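You operate a simulated robot arm through the tools that you are given. There is no shell and no other tool. Be economical: measure what you need, move in short steps, check, and stop when the job is done.

You are at the controls of a simulated robot arm. One attempt, no reset.

Task
Latch the silver sprung clamp in the jig, loosen its wing bolt and check its spring.
Fine: it waits in the orange tray; the orange lever latches it; wind the bolt right back once it is latched and press the yellow plunger; the clamp stays latched; leave the other clamps alone.

It is judged by the outcome, as a careful person would: the job done as asked, and still so three seconds after it is handed in. It fails if anything else is knocked over, pushed out of place, dropped, spilled or broken.

Robot
A 7-joint arm with a two-finger parallel gripper, fixed in place. Base frame: the origin is at the foot of the arm, x ahead of it, y to its left, z up; the work surface is at about z = 0.86. Units: m, degrees, N and s.
With the tool pointing down near the work surface it reaches from about 0.3 to 0.7 m from the base axis. Its first joint turns from -66.0 to 66.0 degrees. Payload 1.57 kg.
The tool frame sits at the grasp point between the pads (the TCP): z along the fingers, y along the line on which they close. The tips reach 0.03 m beyond it. Largest opening 0.11 m; finger width 0.024, thickness 0.012; the body of the gripper, 0.048 by 0.112 m, starts 0.078 m behind the TCP.
Orientation is told as [roll, pitch, yaw] about the base's x, y, z axes, in that order, counted from this pose: with the fingers straight down and closing along the base's y, the tool's x points along the base's -x, its y along +y and its z along -z.

Tools
- The arm moves only by the tool play_rows. Its argument "motion" is a list of rows, each a list of 3 entries, a list of its own where there are three numbers: the shift along the tool's x, y, z in units of 500 mm (1.0 is 500 mm), then the turn, a rotation vector about the tool's x, y, z in units of 45 degrees (1.0 is 45 degrees), then the closure in counts, from 0 (fully open) to 255 (shut). In form: [[[tx, ty, tz], [ax, ay, az], gripper], ...]. A call has 1 to 8 rows; each row is the pose to reach, as a shift and turn from the pose commanded when the call began, along the tool's axes at that moment. A call with a number of a shift or a turn outside -1 to 1 is refused whole. A row lasts 0.2 s, in which the tool goes at most 0.05 m and 8.6 degrees; a call with a longer step from one row to the next is refused whole, and so is a gripper value outside its range. Where a pose cannot be reached the arm comes as near as it can. A force on the tool above 40 N (or 10 N above the force at the start of the call, whichever is more), or a blocked arm, ends the call early, and 0.2 s more pass. Each finger travels about 0.108 m/s and halts on what it meets, pressing with about 42 N; the grip force reading is that of the motor and also rises with nothing between the fingers. The clock runs only during rows and for 0.2 s after the last one: add rows that repeat a pose to give the fingers time. The reply holds the time, the measured pose of the TCP, the force on the tool along the base axes, the opening and the grip force, in the units named above and with some noise.
- Cameras (640 x 400 px; columns grow to the right, rows downward): "scene" is fixed at [0.1911, -0.4008, 1.4161]; the picture's right is [0.59, -0.81, 0.00], its down [-0.43, -0.31, -0.85] and it looks along [0.69, 0.50, -0.53] (base axes); focal length 288 px, centre (320, 200). "wrist" rides on the gripper at [-0.036, 0, -0.08] in the tool frame; the picture's right is [0.00, -1.00, 0.00], its down [0.97, 0.00, -0.24] and it looks along [0.24, 0.00, 0.97] (tool axes); focal length 218 px, centre (320, 200). There is no depth. A picture from a camera that has moved, and an enlarged one, comes with that camera's place and axes in the base frame and with its lens. The place of the scene camera against the robot may be out by one fixed shift of up to 0.018 m in any direction.
- grab_frame(camera): a new picture of that camera. The clock stands still meanwhile.
- inspect(camera, box): a new picture of the part [left, top, right, bottom] of that camera's present view, enlarged. The clock stands still meanwhile.
- sign_off(): hands the job in; it is judged then, once.

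Go step by step. Nothing tells you positions but the pictures and the camera data: compare them with the known pose of the tool, close in by small moves and look again before you grip or let go. The budget is 120 turns and 84 pictures, counting those below and the enlarged ones. Unless the task says otherwise, let go and move clear before handing in, and close with one line.

The tools are called after "Emit:" as a command line: name --argument value ..., lists and objects as JSON in quotes. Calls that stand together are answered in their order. play_rows: Moves the arm, as the interface text tells. Its arguments: {"type":"object","properties":{"motion":{"type":"array","items":{"type":"array"}}},"required":["motion"]} The other tools are called the same way: grab_frame (camera) takes a picture; inspect (camera, box) takes an enlarged picture of a part of a camera's view; sign_off () hands the job in.

At the start:

```text
time: 0.0
eef_pos: [0.3559, -0.1524, 1.2689]
orientation: [0.1, 0.0, 0.0]
contact_force: [-0.9, 0.6, 0.2]
width: 0.1101
finger_force: 0.0
```

scene: 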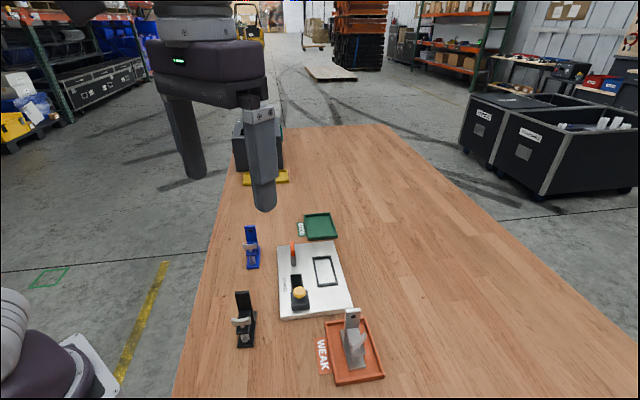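
wrist: 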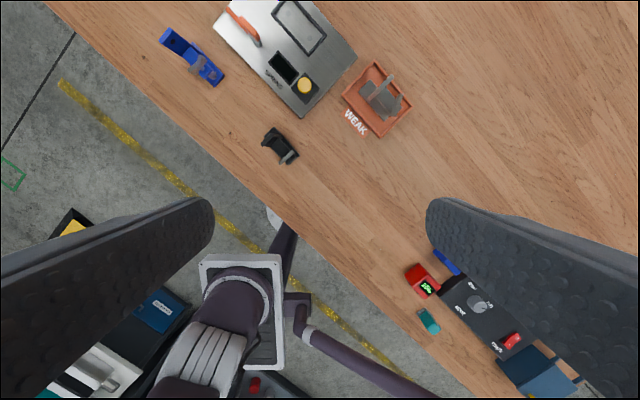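

I see a jig plate with an orange lever, a rectangular outlined seat, and a yellow plunger. The silver clamp stands in the orange tray marked WEAK, with blue and black clamps nearby. I'll enlarge the views first.

Emit:
inspect --camera "scene" --box '[220, 200, 400, 390]'

Emit:
inspect --camera "wrist" --box '[150, 0, 430, 175]'

```text
2.11 times, centred on (310, 295) of scene
camera zoom: at [0.1911, -0.4008, 1.4161], right [0.59, -0.81, 0.0], down [-0.43, -0.31, -0.85], along [0.69, 0.5, -0.53], focal length 605 px, centre (341, 0)
```

zoom: 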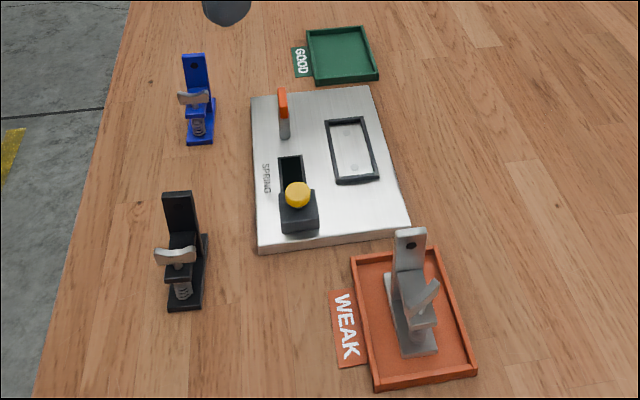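

```text
2.29 times, centred on (290, 88) of wrist
camera zoom: at [0.3918, -0.1504, 1.3488], right [0.0, -1.0, 0.0], down [-0.97, 0.0, 0.24], along [-0.24, 0.0, -0.97], focal length 499 px, centre (389, 457)
```

zoom: 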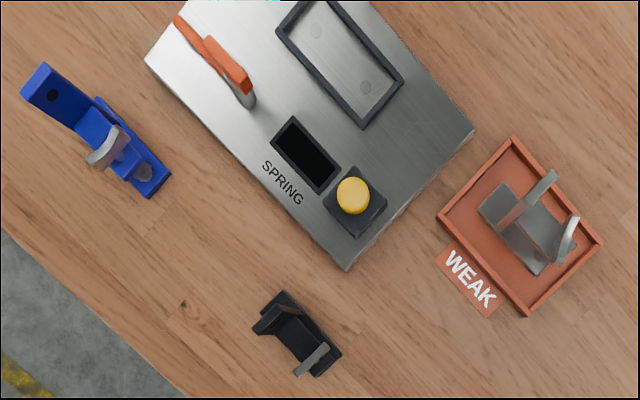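

Emit:
play_rows --motion '[[[-0.055, -0.03, 0.056], [0, 0, -0.167], 0], [[-0.11, -0.06, 0.112], [0, 0, -0.333], 0], [[-0.165, -0.09, 0.169], [0, 0, -0.5], 0], [[-0.22, -0.12, 0.225], [0, 0, -0.667], 0], [[-0.275, -0.15, 0.281], [0, 0, -0.833], 0], [[-0.328, -0.18, 0.338], [0, 0, -1.0], 0]]'

Emit:
grab_frame --camera "wrist"

Emit:
grab_frame --camera "scene"

```text
time: 1.4
eef_pos: [0.5208, -0.2409, 1.1001]
orientation: [0.0, 0.1, 45.3]
contact_force: [0.9, -0.3, -0.9]
width: 0.1097
finger_force: 0.0
```

```text
79 pictures are left
camera wrist: at [0.5461, -0.214, 1.181], right [0.71, -0.7, 0.0], down [-0.68, -0.69, 0.24], along [-0.17, -0.17, -0.97], focal length 218 px, centre (320, 200)
```

wrist: 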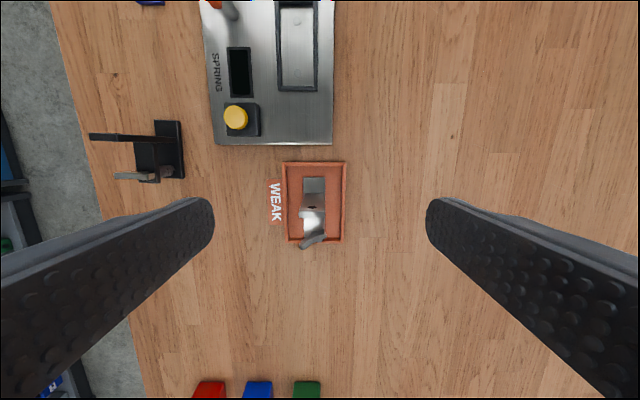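

```text
78 pictures are left
```

scene: 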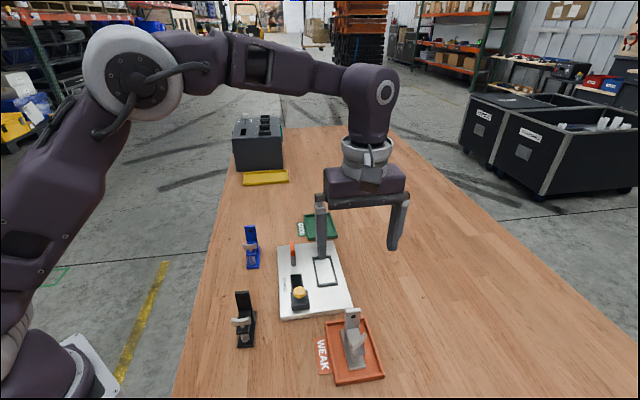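

The jig and tray are lined up with the gripper at a 45° yaw. I'll zoom in on the clamp and the nest.

Emit:
inspect --camera "wrist" --box '[265, 150, 365, 260]'

Emit:
inspect --camera "wrist" --box '[190, 0, 350, 150]'

Emit:
inspect --camera "scene" --box '[310, 300, 390, 390]'

```text
3.64 times, centred on (315, 205) of wrist
camera zoom: at [0.5461, -0.214, 1.181], right [0.71, -0.7, 0.0], down [-0.68, -0.69, 0.24], along [-0.17, -0.17, -0.97], focal length 794 px, centre (338, 182)
```

zoom: 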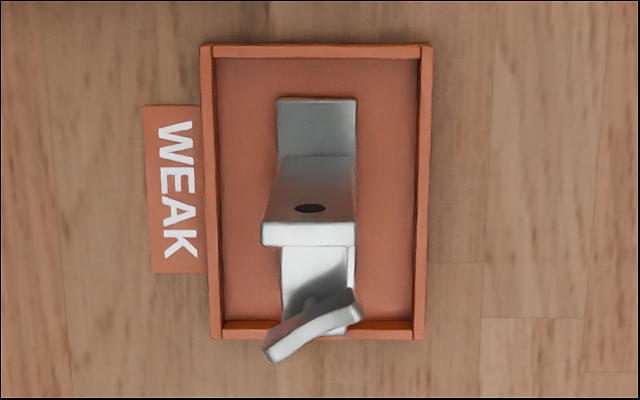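

```text
2.67 times, centred on (270, 75) of wrist
camera zoom: at [0.5461, -0.214, 1.181], right [0.71, -0.7, 0.0], down [-0.68, -0.69, 0.24], along [-0.17, -0.17, -0.97], focal length 582 px, centre (453, 533)
```

zoom: 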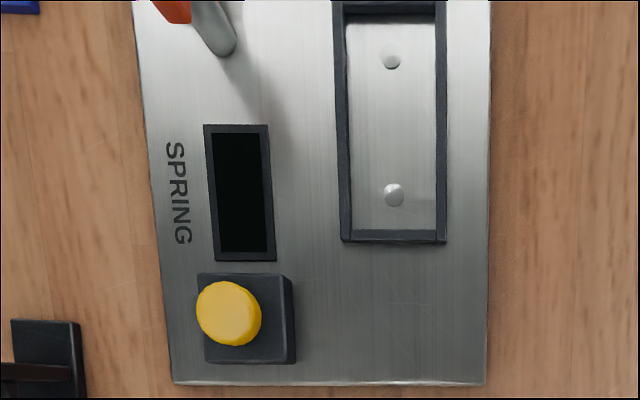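

```text
4.44 times, centred on (350, 345) of scene
camera zoom: at [0.1911, -0.4008, 1.4161], right [0.59, -0.81, 0.0], down [-0.43, -0.31, -0.85], along [0.69, 0.5, -0.53], focal length 1278 px, centre (187, -444)
```

zoom: 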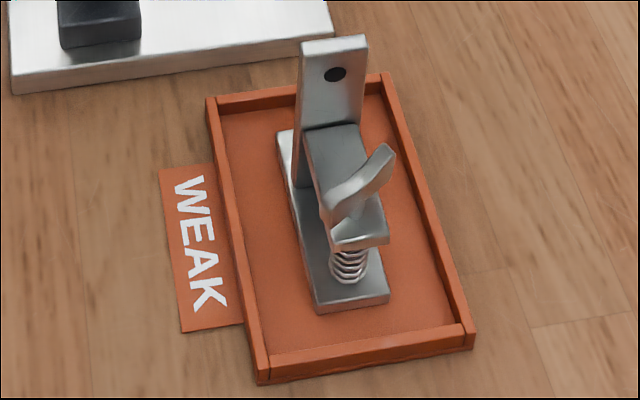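

Emit:
play_rows --motion '[[[-0.078, 0.012, 0], [0, 0, 0], 0], [[-0.156, 0.024, 0], [0, 0, 0], 0], [[-0.234, 0.036, 0], [0, 0, 0], 0], [[-0.312, 0.048, 0], [0, 0, 0], 0], [[-0.39, 0.06, 0], [0, 0, 0], 0]]'

Emit:
inspect --camera "wrist" --box '[210, 60, 430, 240]'

Emit:
inspect --camera "scene" --box '[265, 230, 365, 330]'

```text
time: 2.6
eef_pos: [0.635, -0.0807, 1.0984]
orientation: [0.0, -0.1, 45.0]
contact_force: [0.2, 0.7, 0.5]
width: 0.1101
finger_force: 0.1
```

```text
2.22 times, centred on (320, 150) of wrist
camera zoom: at [0.6609, -0.0545, 1.1793], right [0.71, -0.71, 0.0], down [-0.69, -0.69, 0.24], along [-0.17, -0.17, -0.97], focal length 485 px, centre (320, 311)
```

zoom: 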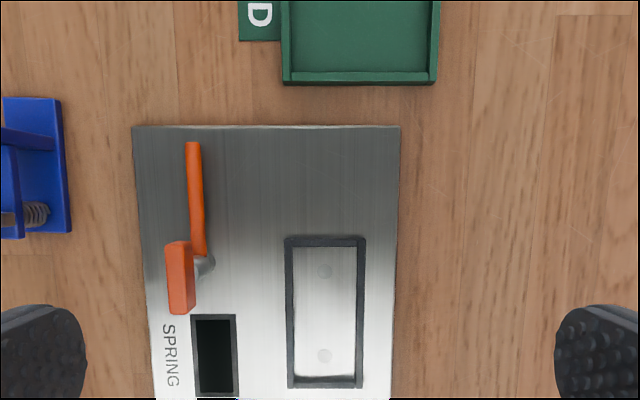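

```text
4.00 times, centred on (315, 280) of scene
camera zoom: at [0.1911, -0.4008, 1.4161], right [0.59, -0.81, 0.0], down [-0.43, -0.31, -0.85], along [0.69, 0.5, -0.53], focal length 1150 px, centre (340, -120)
```

zoom: 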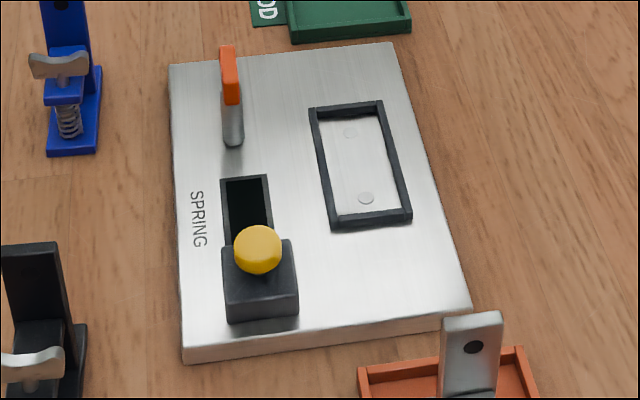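

Emit:
inspect --camera "wrist" --box '[250, 100, 320, 210]'

Emit:
inspect --camera "scene" --box '[305, 235, 345, 275]'

Emit:
inspect --camera "scene" --box '[275, 230, 325, 280]'

```text
3.64 times, centred on (285, 155) of wrist
camera zoom: at [0.6609, -0.0545, 1.1793], right [0.71, -0.71, 0.0], down [-0.69, -0.69, 0.24], along [-0.17, -0.17, -0.97], focal length 794 px, centre (447, 364)
```

zoom: 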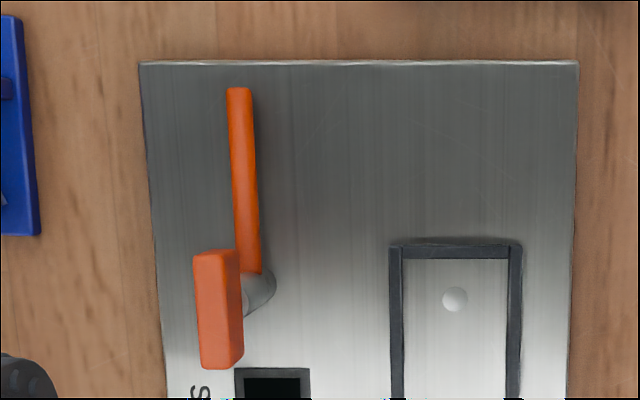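

```text
10.00 times, centred on (325, 255) of scene
camera zoom: at [0.1911, -0.4008, 1.4161], right [0.59, -0.81, 0.0], down [-0.43, -0.31, -0.85], along [0.69, 0.5, -0.53], focal length 2875 px, centre (270, -350)
```

zoom: 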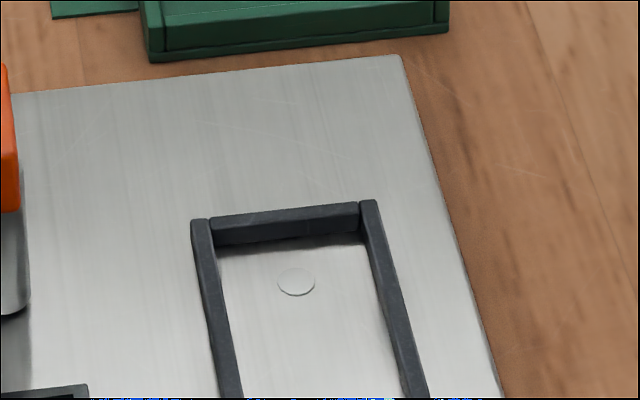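

```text
8.00 times, centred on (300, 255) of scene
camera zoom: at [0.1911, -0.4008, 1.4161], right [0.59, -0.81, 0.0], down [-0.43, -0.31, -0.85], along [0.69, 0.5, -0.53], focal length 2300 px, centre (480, -240)
```

zoom: 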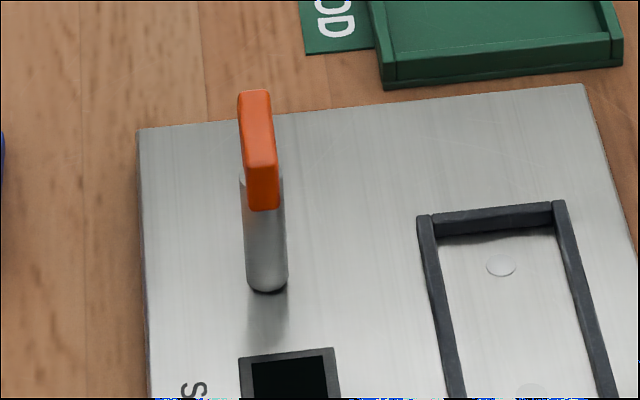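

The lever looks like a vertical post with a knob on top and a low orange arm. The arm should swing clockwise over the rear ledge of the seated clamp, so the clamp goes in the same way round as it lies in the tray. I'll go back over the clamp, a bit lower, for a better measurement.

Emit:
play_rows --motion '[[[0.091, -0.009, 0.027], [0, 0, 0], 0], [[0.182, -0.018, 0.054], [0, 0, 0], 0], [[0.272, -0.028, 0.082], [0, 0, 0], 0], [[0.363, -0.037, 0.109], [0, 0, 0], 0], [[0.454, -0.046, 0.136], [0, 0, 0], 0]]'

Emit:
grab_frame --camera "wrist"

Emit:
inspect --camera "scene" --box '[290, 250, 420, 390]'

```text
time: 3.8
eef_pos: [0.4912, -0.2542, 1.0324]
orientation: [-0.1, 0.0, 45.1]
contact_force: [-0.4, -0.5, 0.0]
width: 0.11
finger_force: 0.2
```

```text
69 pictures are left
camera wrist: at [0.517, -0.2279, 1.1125], right [0.71, -0.71, 0.0], down [-0.69, -0.69, 0.24], along [-0.17, -0.17, -0.97], focal length 218 px, centre (320, 200)
```

wrist: 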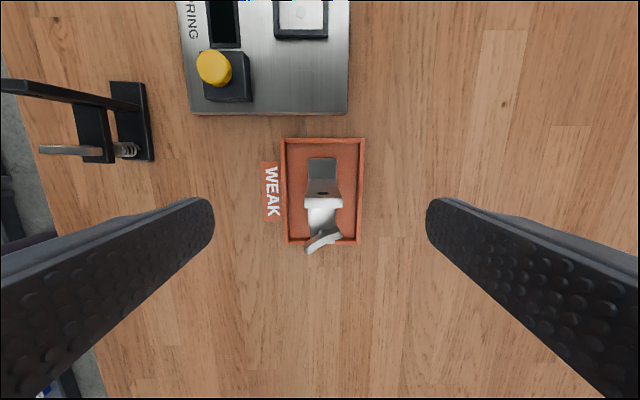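

```text
2.86 times, centred on (355, 320) of scene
camera zoom: at [0.1912, -0.4008, 1.4161], right [0.59, -0.81, 0.0], down [-0.43, -0.31, -0.85], along [0.69, 0.5, -0.53], focal length 822 px, centre (220, -143)
```

zoom: 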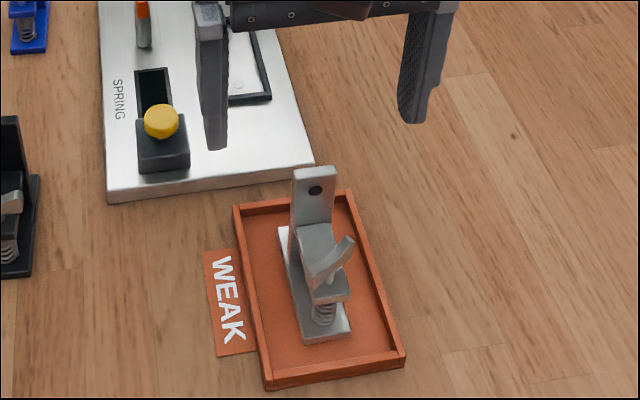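

Emit:
inspect --camera "wrist" --box '[270, 130, 370, 260]'

```text
3.08 times, centred on (320, 195) of wrist
camera zoom: at [0.517, -0.2279, 1.1125], right [0.71, -0.71, 0.0], down [-0.69, -0.69, 0.24], along [-0.17, -0.17, -0.97], focal length 672 px, centre (320, 215)
```

zoom: 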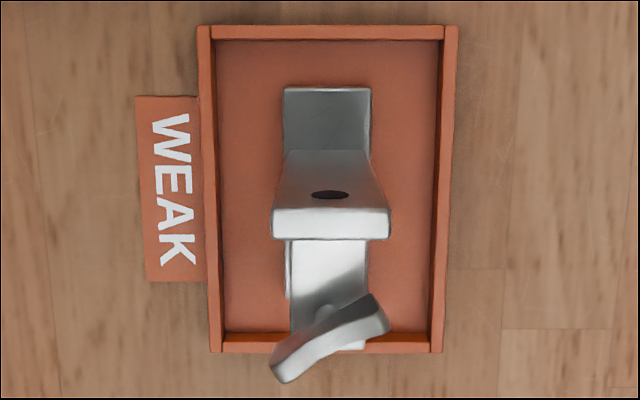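

Emit:
play_rows --motion '[[[0.006, -0.004, 0.07], [0, 0, 0], 60], [[0.006, -0.004, 0.14], [0, 0, 0], 90], [[0.006, -0.004, 0.214], [0, 0, 0], 110], [[0.006, -0.004, 0.214], [0, 0, 0], 110]]'

Emit:
grab_frame --camera "wrist"

Emit:
inspect --camera "scene" --box '[290, 250, 420, 390]'

```text
time: 4.8
eef_pos: [0.4916, -0.2591, 0.9249]
orientation: [0.0, 0.0, 45.0]
contact_force: [0.5, -0.2, -0.9]
width: 0.0626
finger_force: 0.0
```

```text
66 pictures are left
camera wrist: at [0.5171, -0.2323, 1.0055], right [0.71, -0.71, 0.0], down [-0.69, -0.69, 0.24], along [-0.17, -0.17, -0.97], focal length 218 px, centre (320, 200)
```

wrist: 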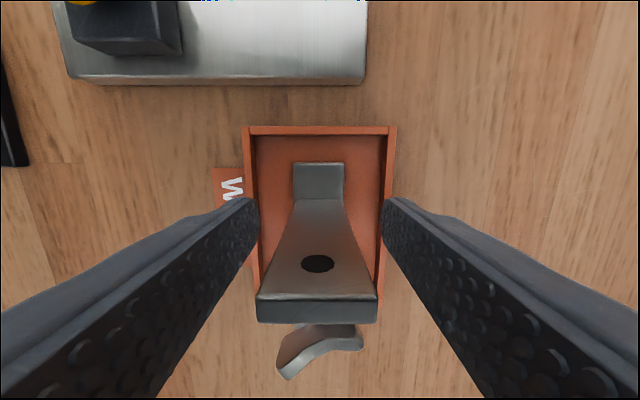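

```text
2.86 times, centred on (355, 320) of scene
camera zoom: at [0.1911, -0.4008, 1.4161], right [0.59, -0.81, 0.0], down [-0.43, -0.31, -0.85], along [0.69, 0.5, -0.53], focal length 822 px, centre (220, -143)
```

zoom: 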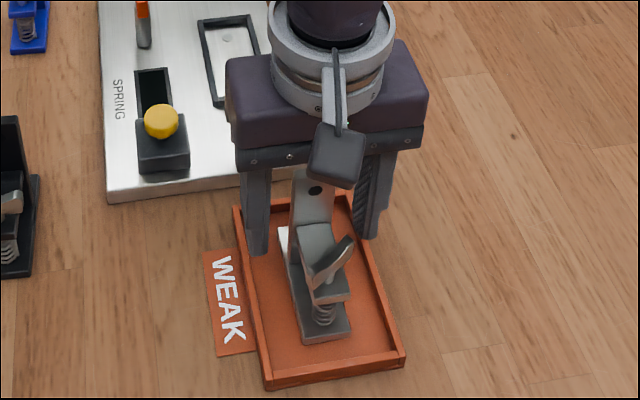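

The fingers straddle the tower centrally. I'll close now.

Emit:
play_rows --motion '[[[0, 0, 0], [0, 0, 0], 255], [[0, 0, 0], [0, 0, 0], 255], [[0, 0, 0], [0, 0, 0], 255], [[0, 0, -0.03], [0, 0, 0], 255], [[0, 0, -0.1], [0, 0, 0], 255], [[0, 0, -0.18], [0, 0, 0], 255]]'

Emit:
grab_frame --camera "wrist"

Emit:
grab_frame --camera "scene"

```text
time: 6.2
eef_pos: [0.4915, -0.2608, 1.0129]
orientation: [0.0, 0.0, 45.0]
contact_force: [-0.5, 0.5, -2.4]
width: 0.0279
finger_force: 38.2
```

```text
64 pictures are left
camera wrist: at [0.5171, -0.2343, 1.0935], right [0.71, -0.71, 0.0], down [-0.69, -0.69, 0.24], along [-0.17, -0.17, -0.97], focal length 218 px, centre (320, 200)
```

wrist: 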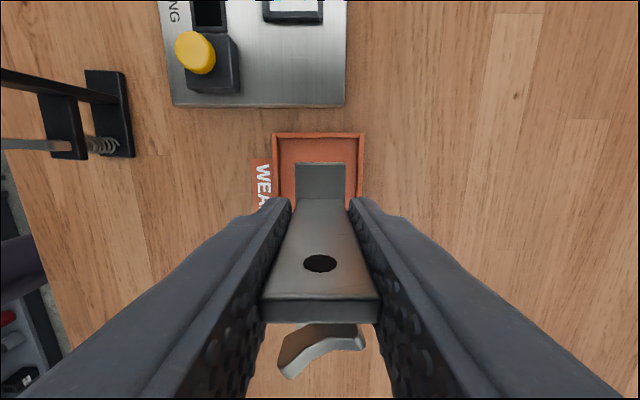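

```text
63 pictures are left
```

scene: 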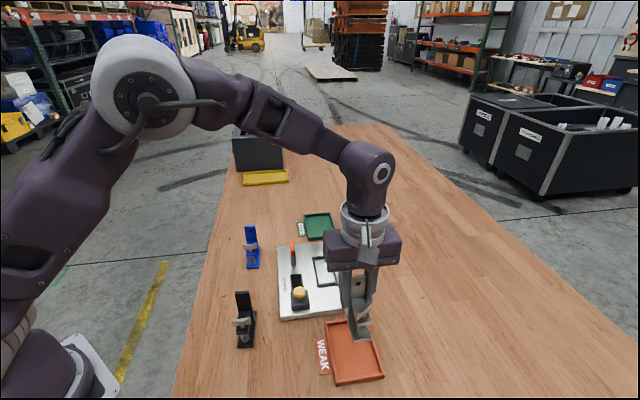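

Emit:
play_rows --motion '[[[-0.06, 0.007, 0], [0, 0, 0], 255], [[-0.14, 0.016, 0], [0, 0, 0], 255], [[-0.23, 0.026, 0], [0, 0, 0], 255], [[-0.32, 0.036, 0], [0, 0, 0], 255], [[-0.38, 0.043, 0], [0, 0, 0], 255], [[-0.406, 0.046, 0], [0, 0, 0], 255], [[-0.406, 0.046, 0], [0, 0, 0], 255]]'

Emit:
grab_frame --camera "wrist"

Emit:
inspect --camera "scene" --box '[265, 210, 375, 330]'

```text
time: 7.8
eef_pos: [0.6196, -0.1022, 1.0159]
orientation: [0.0, 0.0, 45.0]
contact_force: [-0.2, 0.3, -1.8]
width: 0.0278
finger_force: 38.0
```

```text
62 pictures are left
camera wrist: at [0.6461, -0.0749, 1.0973], right [0.71, -0.71, 0.0], down [-0.69, -0.69, 0.24], along [-0.17, -0.17, -0.97], focal length 218 px, centre (320, 200)
```

wrist: 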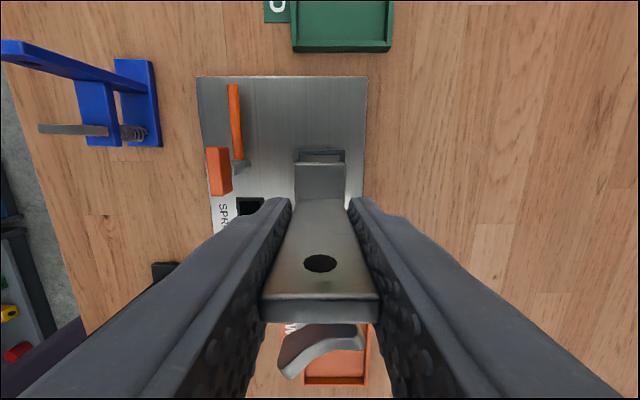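

```text
3.33 times, centred on (320, 270) of scene
camera zoom: at [0.1912, -0.4008, 1.4161], right [0.59, -0.81, 0.0], down [-0.43, -0.31, -0.85], along [0.69, 0.5, -0.53], focal length 958 px, centre (320, -33)
```

zoom: 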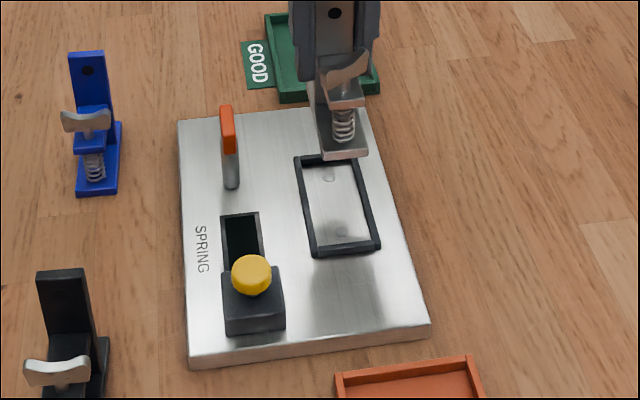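

Emit:
inspect --camera "wrist" --box '[270, 130, 370, 210]'

```text
5.00 times, centred on (320, 170) of wrist
camera zoom: at [0.6461, -0.0749, 1.0973], right [0.71, -0.71, 0.0], down [-0.69, -0.69, 0.24], along [-0.17, -0.17, -0.97], focal length 1091 px, centre (320, 350)
```

zoom: 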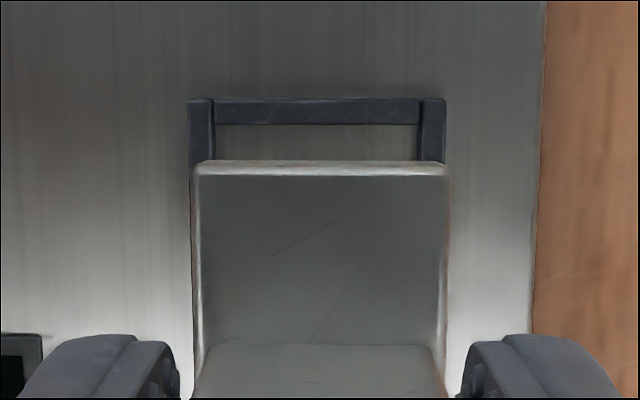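

Alignment over the nest is within about 1 mm. I'll lower most of the way and check.

Emit:
play_rows --motion '[[[0, 0.0014, 0.05], [0, 0, 0], 255], [[0, 0.0014, 0.1], [0, 0, 0], 255], [[0, 0.0014, 0.12], [0, 0, 0], 255], [[0, 0.0014, 0.12], [0, 0, 0], 255]]'

Emit:
inspect --camera "wrist" --box '[270, 130, 370, 210]'

Emit:
inspect --camera "scene" --box '[285, 230, 365, 310]'

```text
time: 8.8
eef_pos: [0.6192, -0.1025, 0.9549]
orientation: [0.0, -0.1, 45.1]
contact_force: [0.8, 0.5, -2.5]
width: 0.0278
finger_force: 37.7
```

```text
5.00 times, centred on (320, 170) of wrist
camera zoom: at [0.645, -0.0753, 1.0366], right [0.71, -0.71, 0.0], down [-0.69, -0.69, 0.24], along [-0.17, -0.17, -0.97], focal length 1091 px, centre (320, 350)
```

zoom: 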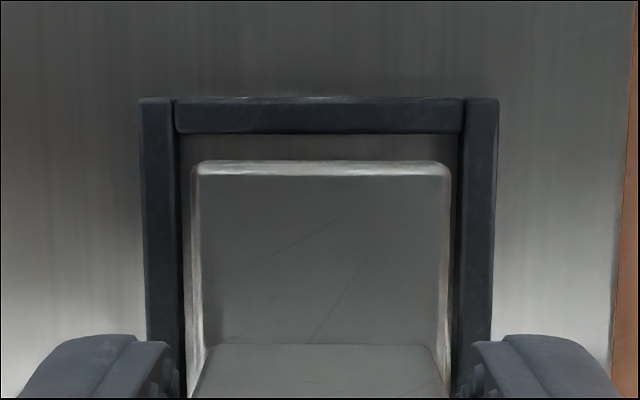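

```text
5.00 times, centred on (325, 270) of scene
camera zoom: at [0.1912, -0.4008, 1.4161], right [0.59, -0.81, 0.0], down [-0.43, -0.31, -0.85], along [0.69, 0.5, -0.53], focal length 1438 px, centre (295, -150)
```

zoom: 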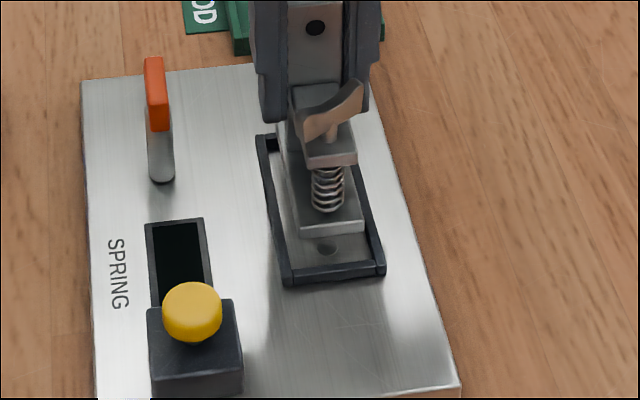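

Still centred, so I'll lower the last part in small steps until it touches.

Emit:
play_rows --motion '[[[0, 0, 0.01], [0, 0, 0], 255], [[0, 0, 0.016], [0, 0, 0], 255], [[0, 0, 0.02], [0, 0, 0], 255], [[0, 0, 0.024], [0, 0, 0], 255], [[0, 0, 0.027], [0, 0, 0], 255]]'

Emit:
inspect --camera "wrist" --box '[270, 130, 370, 210]'

Emit:
inspect --camera "scene" --box '[285, 230, 365, 310]'

```text
time: 10.0
eef_pos: [0.6173, -0.1021, 0.9414]
orientation: [0.1, -0.1, 45.0]
contact_force: [0.4, 0.3, -2.2]
width: 0.028
finger_force: 38.2
```

```text
5.00 times, centred on (320, 170) of wrist
camera zoom: at [0.6442, -0.0751, 1.0219], right [0.71, -0.71, 0.0], down [-0.69, -0.69, 0.24], along [-0.17, -0.17, -0.97], focal length 1091 px, centre (320, 350)
```

zoom: 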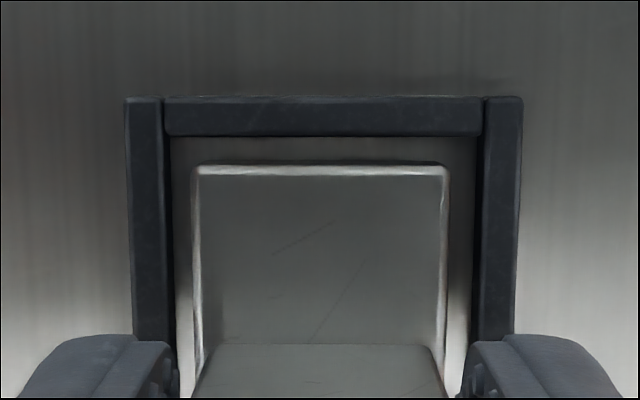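

```text
5.00 times, centred on (325, 270) of scene
camera zoom: at [0.1912, -0.4008, 1.4161], right [0.59, -0.81, 0.0], down [-0.43, -0.31, -0.85], along [0.69, 0.5, -0.53], focal length 1438 px, centre (295, -150)
```

zoom: 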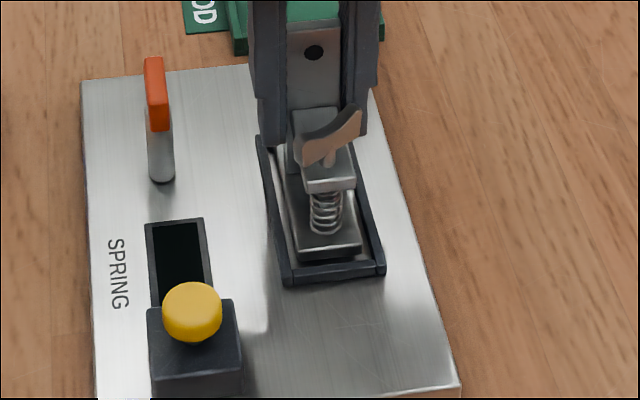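

Still no contact and it is still centred, so I'll keep going down a little.

Emit:
play_rows --motion '[[[0, 0, 0.004], [0, 0, 0], 255], [[0, 0, 0.007], [0, 0, 0], 255], [[0, 0, 0.01], [0, 0, 0], 255], [[0, 0, 0.01], [0, 0, 0], 255]]'

```text
time: 11.0
eef_pos: [0.6174, -0.1028, 0.938]
orientation: [-0.1, -0.1, 45.1]
contact_force: [-5.1, 5.0, 23.9]
width: 0.0282
finger_force: 38.3
```

Emit:
inspect --camera "wrist" --box '[270, 130, 370, 210]'

Emit:
inspect --camera "scene" --box '[285, 230, 365, 310]'

```text
5.00 times, centred on (320, 170) of wrist
camera zoom: at [0.6435, -0.0758, 1.0177], right [0.71, -0.71, 0.0], down [-0.69, -0.69, 0.24], along [-0.17, -0.17, -0.97], focal length 1091 px, centre (320, 350)
```

zoom: 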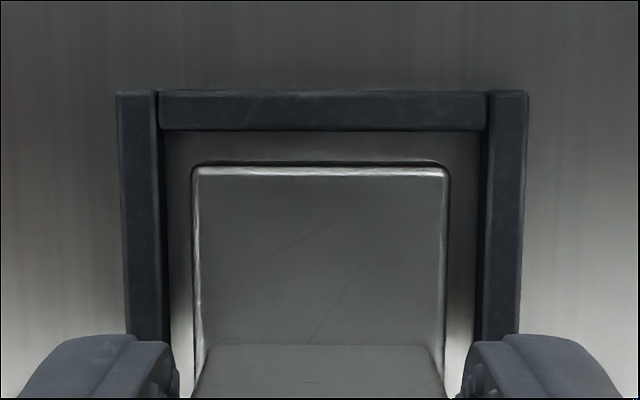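

```text
5.00 times, centred on (325, 270) of scene
camera zoom: at [0.1906, -0.4005, 1.4163], right [0.59, -0.81, 0.0], down [-0.43, -0.31, -0.85], along [0.69, 0.5, -0.53], focal length 1438 px, centre (295, -150)
```

zoom: 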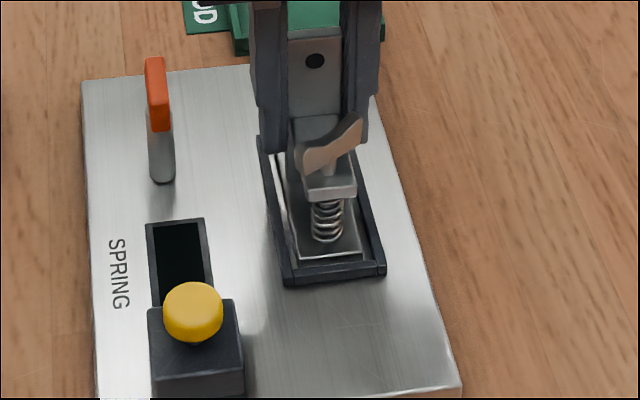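

The clamp is down on the nest floor. I'll let go and lift clear.

Emit:
play_rows --motion '[[[0, 0, -0.002], [0, 0, 0], 130], [[0, 0, -0.002], [0, 0, 0], 130], [[0, 0, -0.06], [0, 0, 0], 130], [[0, 0, -0.14], [0, 0, 0], 130], [[0, 0, -0.22], [0, 0, 0], 130], [[0, 0, -0.26], [0, 0, 0], 130]]'

Emit:
grab_frame --camera "wrist"

Emit:
inspect --camera "scene" --box '[275, 220, 365, 310]'

```text
time: 12.4
eef_pos: [0.6187, -0.1045, 1.0678]
orientation: [-0.1, 0.1, 45.2]
contact_force: [-0.3, -0.5, -0.1]
width: 0.0539
finger_force: 0.2
```

```text
53 pictures are left
camera wrist: at [0.6446, -0.0763, 1.1473], right [0.71, -0.71, 0.0], down [-0.69, -0.69, 0.24], along [-0.17, -0.17, -0.97], focal length 218 px, centre (320, 200)
```

wrist: 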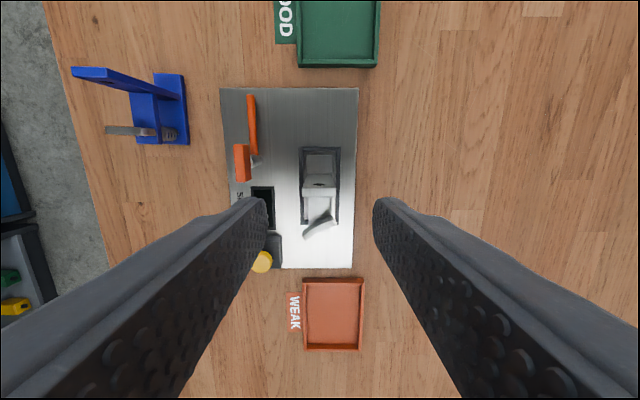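

```text
4.44 times, centred on (320, 265) of scene
camera zoom: at [0.1911, -0.4008, 1.4161], right [0.59, -0.81, 0.0], down [-0.43, -0.31, -0.85], along [0.69, 0.5, -0.53], focal length 1278 px, centre (320, -89)
```

zoom: 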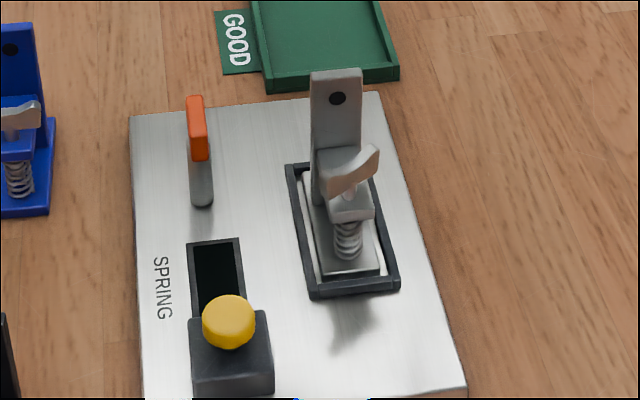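

The clamp is seated. Next is a close look at the lever.

Emit:
inspect --camera "wrist" --box '[220, 80, 350, 220]'

```text
2.86 times, centred on (285, 150) of wrist
camera zoom: at [0.6446, -0.0763, 1.1473], right [0.71, -0.71, 0.0], down [-0.69, -0.69, 0.24], along [-0.17, -0.17, -0.97], focal length 624 px, centre (420, 343)
```

zoom: 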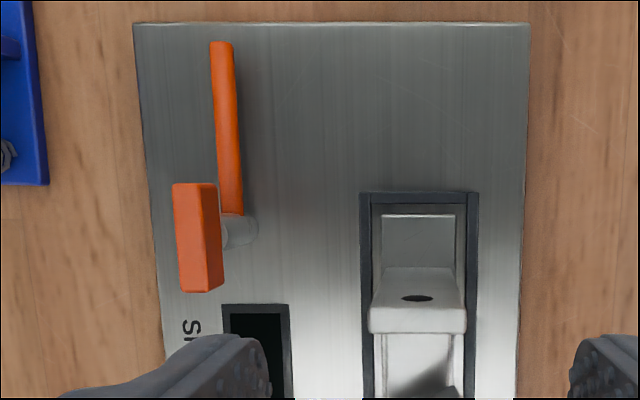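

Emit:
play_rows --motion '[[[-0.012, 0.05, 0], [0, 0, 0], 130], [[-0.025, 0.1, 0.02], [0, 0, 0], 130], [[-0.038, 0.152, 0.05], [0, 0, 0], 130], [[-0.038, 0.152, 0.076], [0, 0, 0], 130], [[-0.038, 0.152, 0.076], [0, 0, 0], 130]]'

Emit:
inspect --camera "wrist" --box '[240, 80, 400, 260]'

Emit:
inspect --camera "scene" --box '[265, 210, 365, 310]'

```text
time: 13.6
eef_pos: [0.5773, -0.0338, 1.0298]
orientation: [0.0, 0.0, 45.0]
contact_force: [0.1, 1.0, 0.1]
width: 0.0539
finger_force: 0.1
```

```text
2.22 times, centred on (320, 170) of wrist
camera zoom: at [0.6041, -0.0073, 1.1096], right [0.71, -0.71, 0.0], down [-0.69, -0.69, 0.24], along [-0.17, -0.17, -0.97], focal length 485 px, centre (320, 267)
```

zoom: 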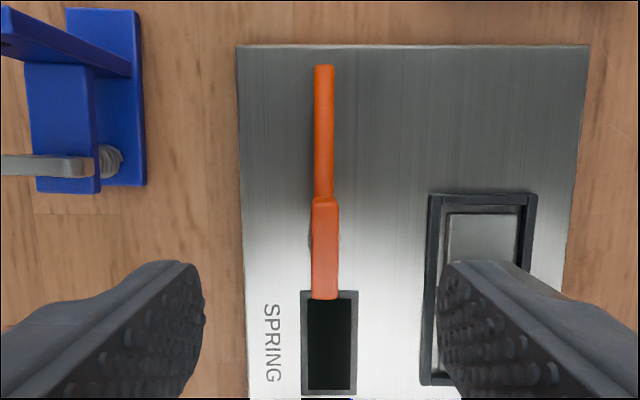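

```text
4.00 times, centred on (315, 260) of scene
camera zoom: at [0.1911, -0.4008, 1.4161], right [0.59, -0.81, 0.0], down [-0.43, -0.31, -0.85], along [0.69, 0.5, -0.53], focal length 1150 px, centre (340, -40)
```

zoom: 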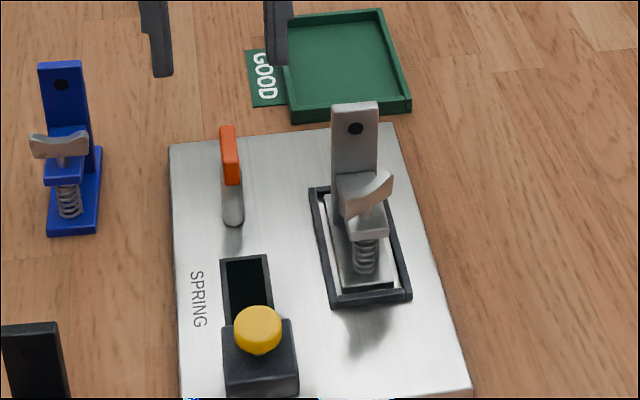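

Emit:
play_rows --motion '[[[0.0014, -0.0036, 0.06], [0, 0, 0], 130], [[0.0014, -0.0036, 0.12], [0, 0, 0], 130], [[0.0014, -0.0036, 0.17], [0, 0, 0], 130], [[0.0014, -0.0036, 0.186], [0, 0, 0], 130], [[0.0014, -0.0036, 0.186], [0, 0, 0], 130]]'

Emit:
grab_frame --camera "wrist"

Emit:
inspect --camera "scene" --box '[265, 210, 365, 310]'

```text
time: 14.8
eef_pos: [0.5796, -0.037, 0.9316]
orientation: [-0.1, -0.1, 45.0]
contact_force: [0.4, 0.4, 0.6]
width: 0.0539
finger_force: 0.2
```

```text
48 pictures are left
camera wrist: at [0.6049, -0.0104, 1.012], right [0.71, -0.71, 0.0], down [-0.69, -0.69, 0.24], along [-0.17, -0.17, -0.97], focal length 218 px, centre (320, 200)
```

wrist: 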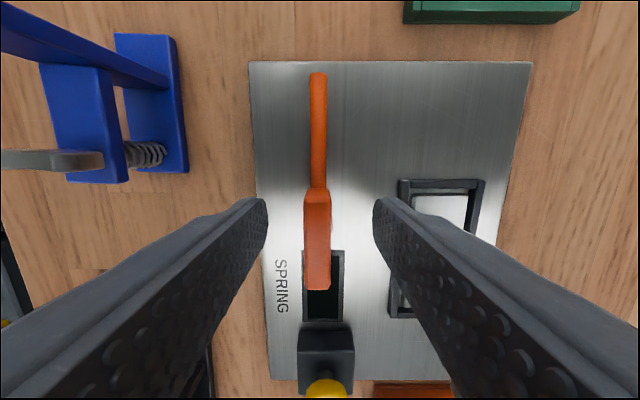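

```text
4.00 times, centred on (315, 260) of scene
camera zoom: at [0.1911, -0.4008, 1.4161], right [0.59, -0.81, 0.0], down [-0.43, -0.31, -0.85], along [0.69, 0.5, -0.53], focal length 1150 px, centre (340, -40)
```

zoom: 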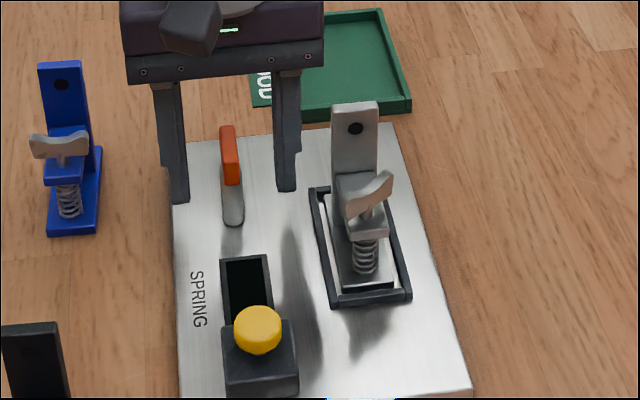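

The handle is between the pads. I'll grip it and turn the lever clockwise, 45° first.

Emit:
play_rows --motion '[[[0, 0, 0], [0, 0, 0], 255], [[0, 0, 0], [0, 0, 0], 255], [[0, 0, 0], [0, 0, 0.166], 255], [[0, 0, 0], [0, 0, 0.333], 255], [[0, 0, 0], [0, 0, 0.5], 255], [[0, 0, 0], [0, 0, 0.666], 255], [[0, 0, 0], [0, 0, 0.833], 255], [[0, 0, 0], [0, 0, 1.0], 255]]'

Emit:
grab_frame --camera "wrist"

Emit:
inspect --camera "scene" --box '[265, 210, 365, 310]'

```text
time: 16.6
eef_pos: [0.5779, -0.0364, 0.9333]
orientation: [0.1, 0.0, 0.0]
contact_force: [-6.2, 14.4, -23.0]
width: 0.0139
finger_force: 30.0
```

```text
46 pictures are left
camera wrist: at [0.6144, -0.0346, 1.0146], right [0.0, -1.0, 0.0], down [-0.97, 0.0, 0.24], along [-0.24, 0.0, -0.97], focal length 218 px, centre (320, 200)
```

wrist: 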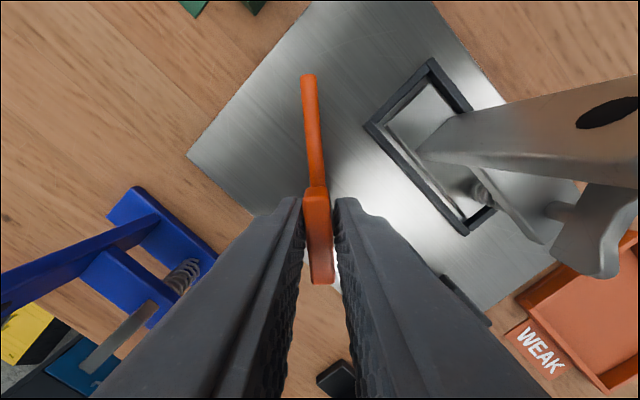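

```text
4.00 times, centred on (315, 260) of scene
camera zoom: at [0.1914, -0.4004, 1.4162], right [0.59, -0.81, 0.0], down [-0.43, -0.31, -0.85], along [0.69, 0.5, -0.53], focal length 1150 px, centre (340, -40)
```

zoom: 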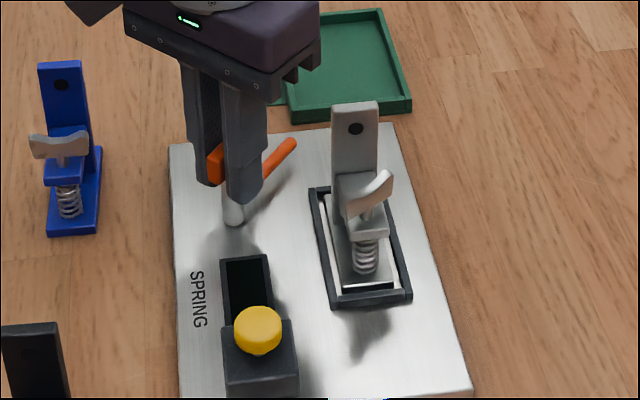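

The lever turns freely. I'll finish the second 45°.

Emit:
play_rows --motion '[[[0.001, 0.002, 0.003], [0, 0, 0.16], 255], [[0.001, 0.002, 0.003], [0, 0, 0.32], 255], [[0.001, 0.002, 0.003], [0, 0, 0.48], 255], [[0.001, 0.002, 0.003], [0, 0, 0.64], 255], [[0.001, 0.002, 0.003], [0, 0, 0.8], 255], [[0.001, 0.002, 0.003], [0, 0, 0.92], 255], [[0.001, 0.002, 0.003], [0, 0, 1.0], 255]]'

Emit:
grab_frame --camera "wrist"

Emit:
inspect --camera "scene" --box '[265, 210, 365, 310]'

```text
time: 18.2
eef_pos: [0.5786, -0.0357, 0.9338]
orientation: [0.0, -0.1, -45.0]
contact_force: [-2.3, 21.4, 16.5]
width: 0.0136
finger_force: 30.2
```

```text
44 pictures are left
camera wrist: at [0.6043, -0.0596, 1.0144], right [-0.71, -0.71, 0.0], down [-0.69, 0.69, 0.24], along [-0.17, 0.17, -0.97], focal length 218 px, centre (320, 200)
```

wrist: 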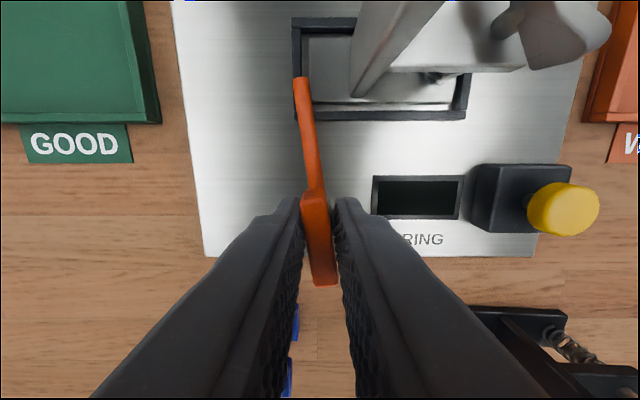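

```text
4.00 times, centred on (315, 260) of scene
camera zoom: at [0.1908, -0.4002, 1.4163], right [0.59, -0.81, 0.0], down [-0.43, -0.31, -0.85], along [0.69, 0.5, -0.53], focal length 1150 px, centre (340, -40)
```

zoom: 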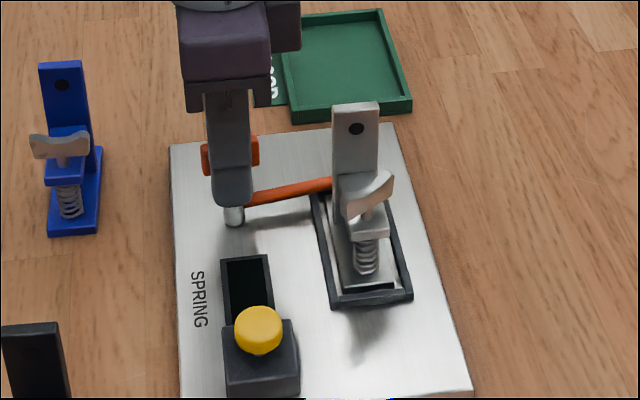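

Emit:
inspect --camera "wrist" --box '[260, 0, 420, 130]'

```text
3.08 times, centred on (340, 65) of wrist
camera zoom: at [0.6043, -0.0596, 1.0144], right [-0.71, -0.71, 0.0], down [-0.69, 0.69, 0.24], along [-0.17, 0.17, -0.97], focal length 672 px, centre (258, 615)
```

zoom: 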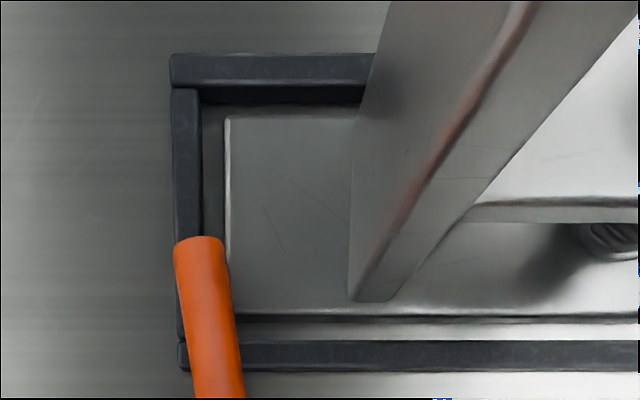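

The arm lags about 8° behind the gripper and isn't over the ledge yet, so I'll turn further.

Emit:
play_rows --motion '[[[0.0014, 0.0014, -0.002], [0, 0, 0.1], 255], [[0.0014, 0.0014, -0.002], [0, 0, 0.2], 255], [[0.0014, 0.0014, -0.002], [0, 0, 0.3], 255]]'

Emit:
inspect --camera "wrist" --box '[240, 0, 440, 240]'

```text
time: 19.0
eef_pos: [0.5782, -0.036, 0.9346]
orientation: [0.0, 0.1, -58.4]
contact_force: [8.1, 19.2, -5.0]
width: 0.0153
finger_force: 31.6
```

```text
1.67 times, centred on (340, 120) of wrist
camera zoom: at [0.5978, -0.0645, 1.0144], right [-0.85, -0.52, 0.0], down [-0.51, 0.83, 0.24], along [-0.13, 0.2, -0.97], focal length 364 px, centre (287, 333)
```

zoom: 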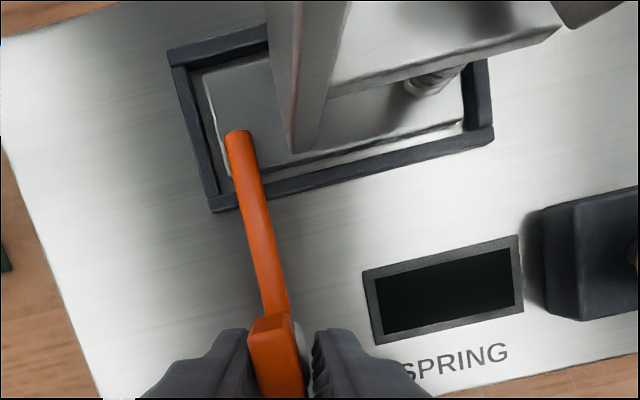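

Emit:
play_rows --motion '[[[0, 0, 0], [0, 0, 0.12], 255], [[0, 0, 0], [0, 0, 0.24], 255], [[0, 0, 0], [0, 0, 0.24], 255]]'

Emit:
inspect --camera "wrist" --box '[240, 0, 440, 240]'

Emit:
inspect --camera "scene" --box '[265, 210, 365, 310]'

```text
time: 19.8
eef_pos: [0.5794, -0.035, 0.9338]
orientation: [0.1, -0.1, -69.3]
contact_force: [7.5, 16.9, 9.6]
width: 0.021
finger_force: 34.3
```

```text
1.67 times, centred on (340, 120) of wrist
camera zoom: at [0.5914, -0.0673, 1.0144], right [-0.94, -0.35, 0.0], down [-0.34, 0.91, 0.24], along [-0.08, 0.22, -0.97], focal length 364 px, centre (287, 333)
```

zoom: 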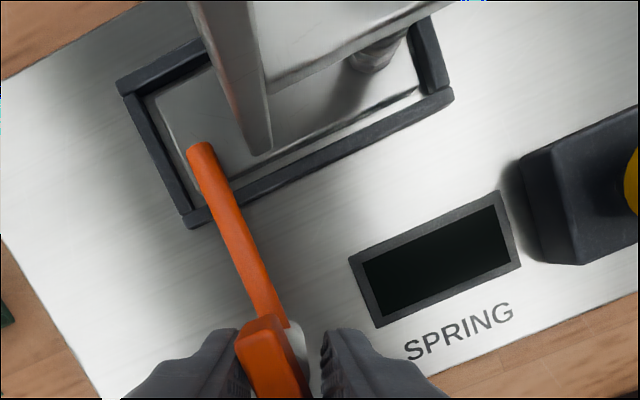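

```text
4.00 times, centred on (315, 260) of scene
camera zoom: at [0.1912, -0.4003, 1.4163], right [0.59, -0.81, 0.0], down [-0.43, -0.31, -0.85], along [0.69, 0.5, -0.53], focal length 1150 px, centre (340, -40)
```

zoom: 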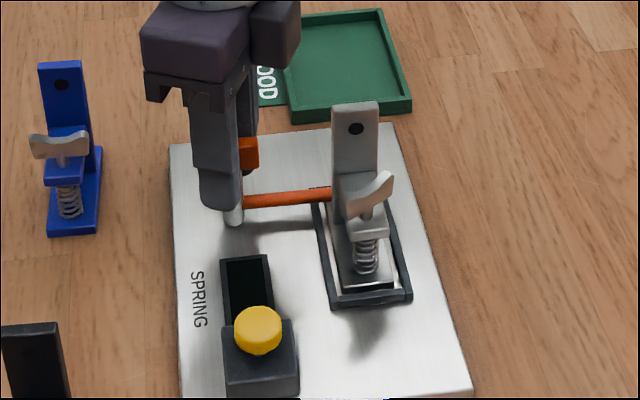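

The arm now lies parallel to the jig's short side, over the clamp's rear ledge, and the handle has hit its stop. I'll let go, lift and check.

Emit:
play_rows --motion '[[[0, 0, 0], [0, 0, 0], 130], [[0, 0, 0], [0, 0, 0], 130], [[0, 0, -0.08], [0, 0, 0], 130], [[0, 0, -0.16], [0, 0, 0], 130], [[0, 0, -0.24], [0, 0, 0], 130], [[0, 0, -0.3], [0, 0, -0.1], 130], [[0, 0, -0.3], [0, 0, -0.28], 130], [[0, 0, -0.3], [0, 0, -0.46], 130]]'

Emit:
inspect --camera "wrist" --box '[240, 40, 440, 200]'

Emit:
inspect --camera "scene" --box '[265, 220, 365, 320]'

```text
time: 21.6
eef_pos: [0.5779, -0.0353, 1.0861]
orientation: [0.0, 0.1, -48.6]
contact_force: [-0.2, 0.2, 0.6]
width: 0.0539
finger_force: 0.1
```

```text
2.50 times, centred on (340, 120) of wrist
camera zoom: at [0.6018, -0.0603, 1.1657], right [-0.75, -0.66, 0.0], down [-0.64, 0.73, 0.24], along [-0.16, 0.18, -0.97], focal length 546 px, centre (270, 400)
```

zoom: 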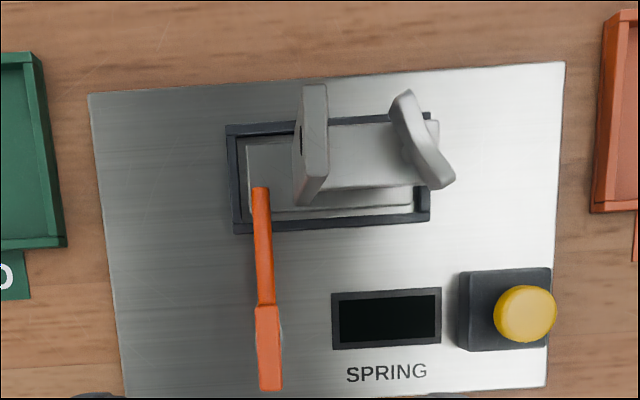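

```text
4.00 times, centred on (315, 270) of scene
camera zoom: at [0.1911, -0.4008, 1.4161], right [0.59, -0.81, 0.0], down [-0.43, -0.31, -0.85], along [0.69, 0.5, -0.53], focal length 1150 px, centre (340, -80)
```

zoom: 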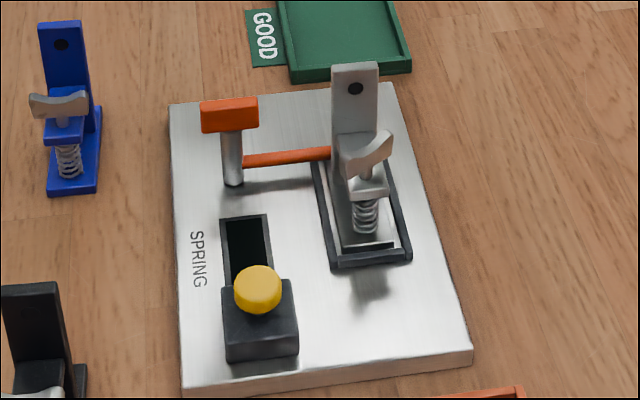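

The clamp is latched. Next I'll look at the wing bolt from above.

Emit:
play_rows --motion '[[[-0.053, -0.037, 0.0], [0, 0, -0.16], 60], [[-0.107, -0.075, 0.02], [0, 0, -0.32], 60], [[-0.16, -0.112, 0.052], [0, 0, -0.48], 60], [[-0.16, -0.112, 0.052], [0, 0, -0.48], 60]]'

Emit:
inspect --camera "wrist" --box '[220, 100, 420, 300]'

```text
time: 22.6
eef_pos: [0.5883, -0.1325, 1.0603]
orientation: [-0.1, -0.1, -26.9]
contact_force: [0.1, -0.4, -0.1]
width: 0.0842
finger_force: 0.1
```

```text
2.00 times, centred on (320, 200) of wrist
camera zoom: at [0.6202, -0.147, 1.1408], right [-0.45, -0.89, 0.0], down [-0.87, 0.44, 0.24], along [-0.21, 0.11, -0.97], focal length 436 px, centre (320, 200)
```

zoom: 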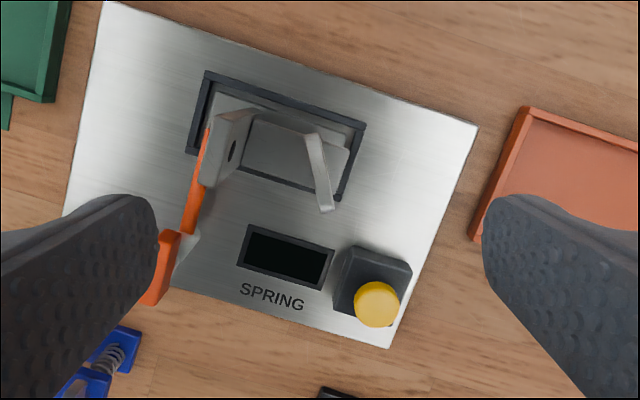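

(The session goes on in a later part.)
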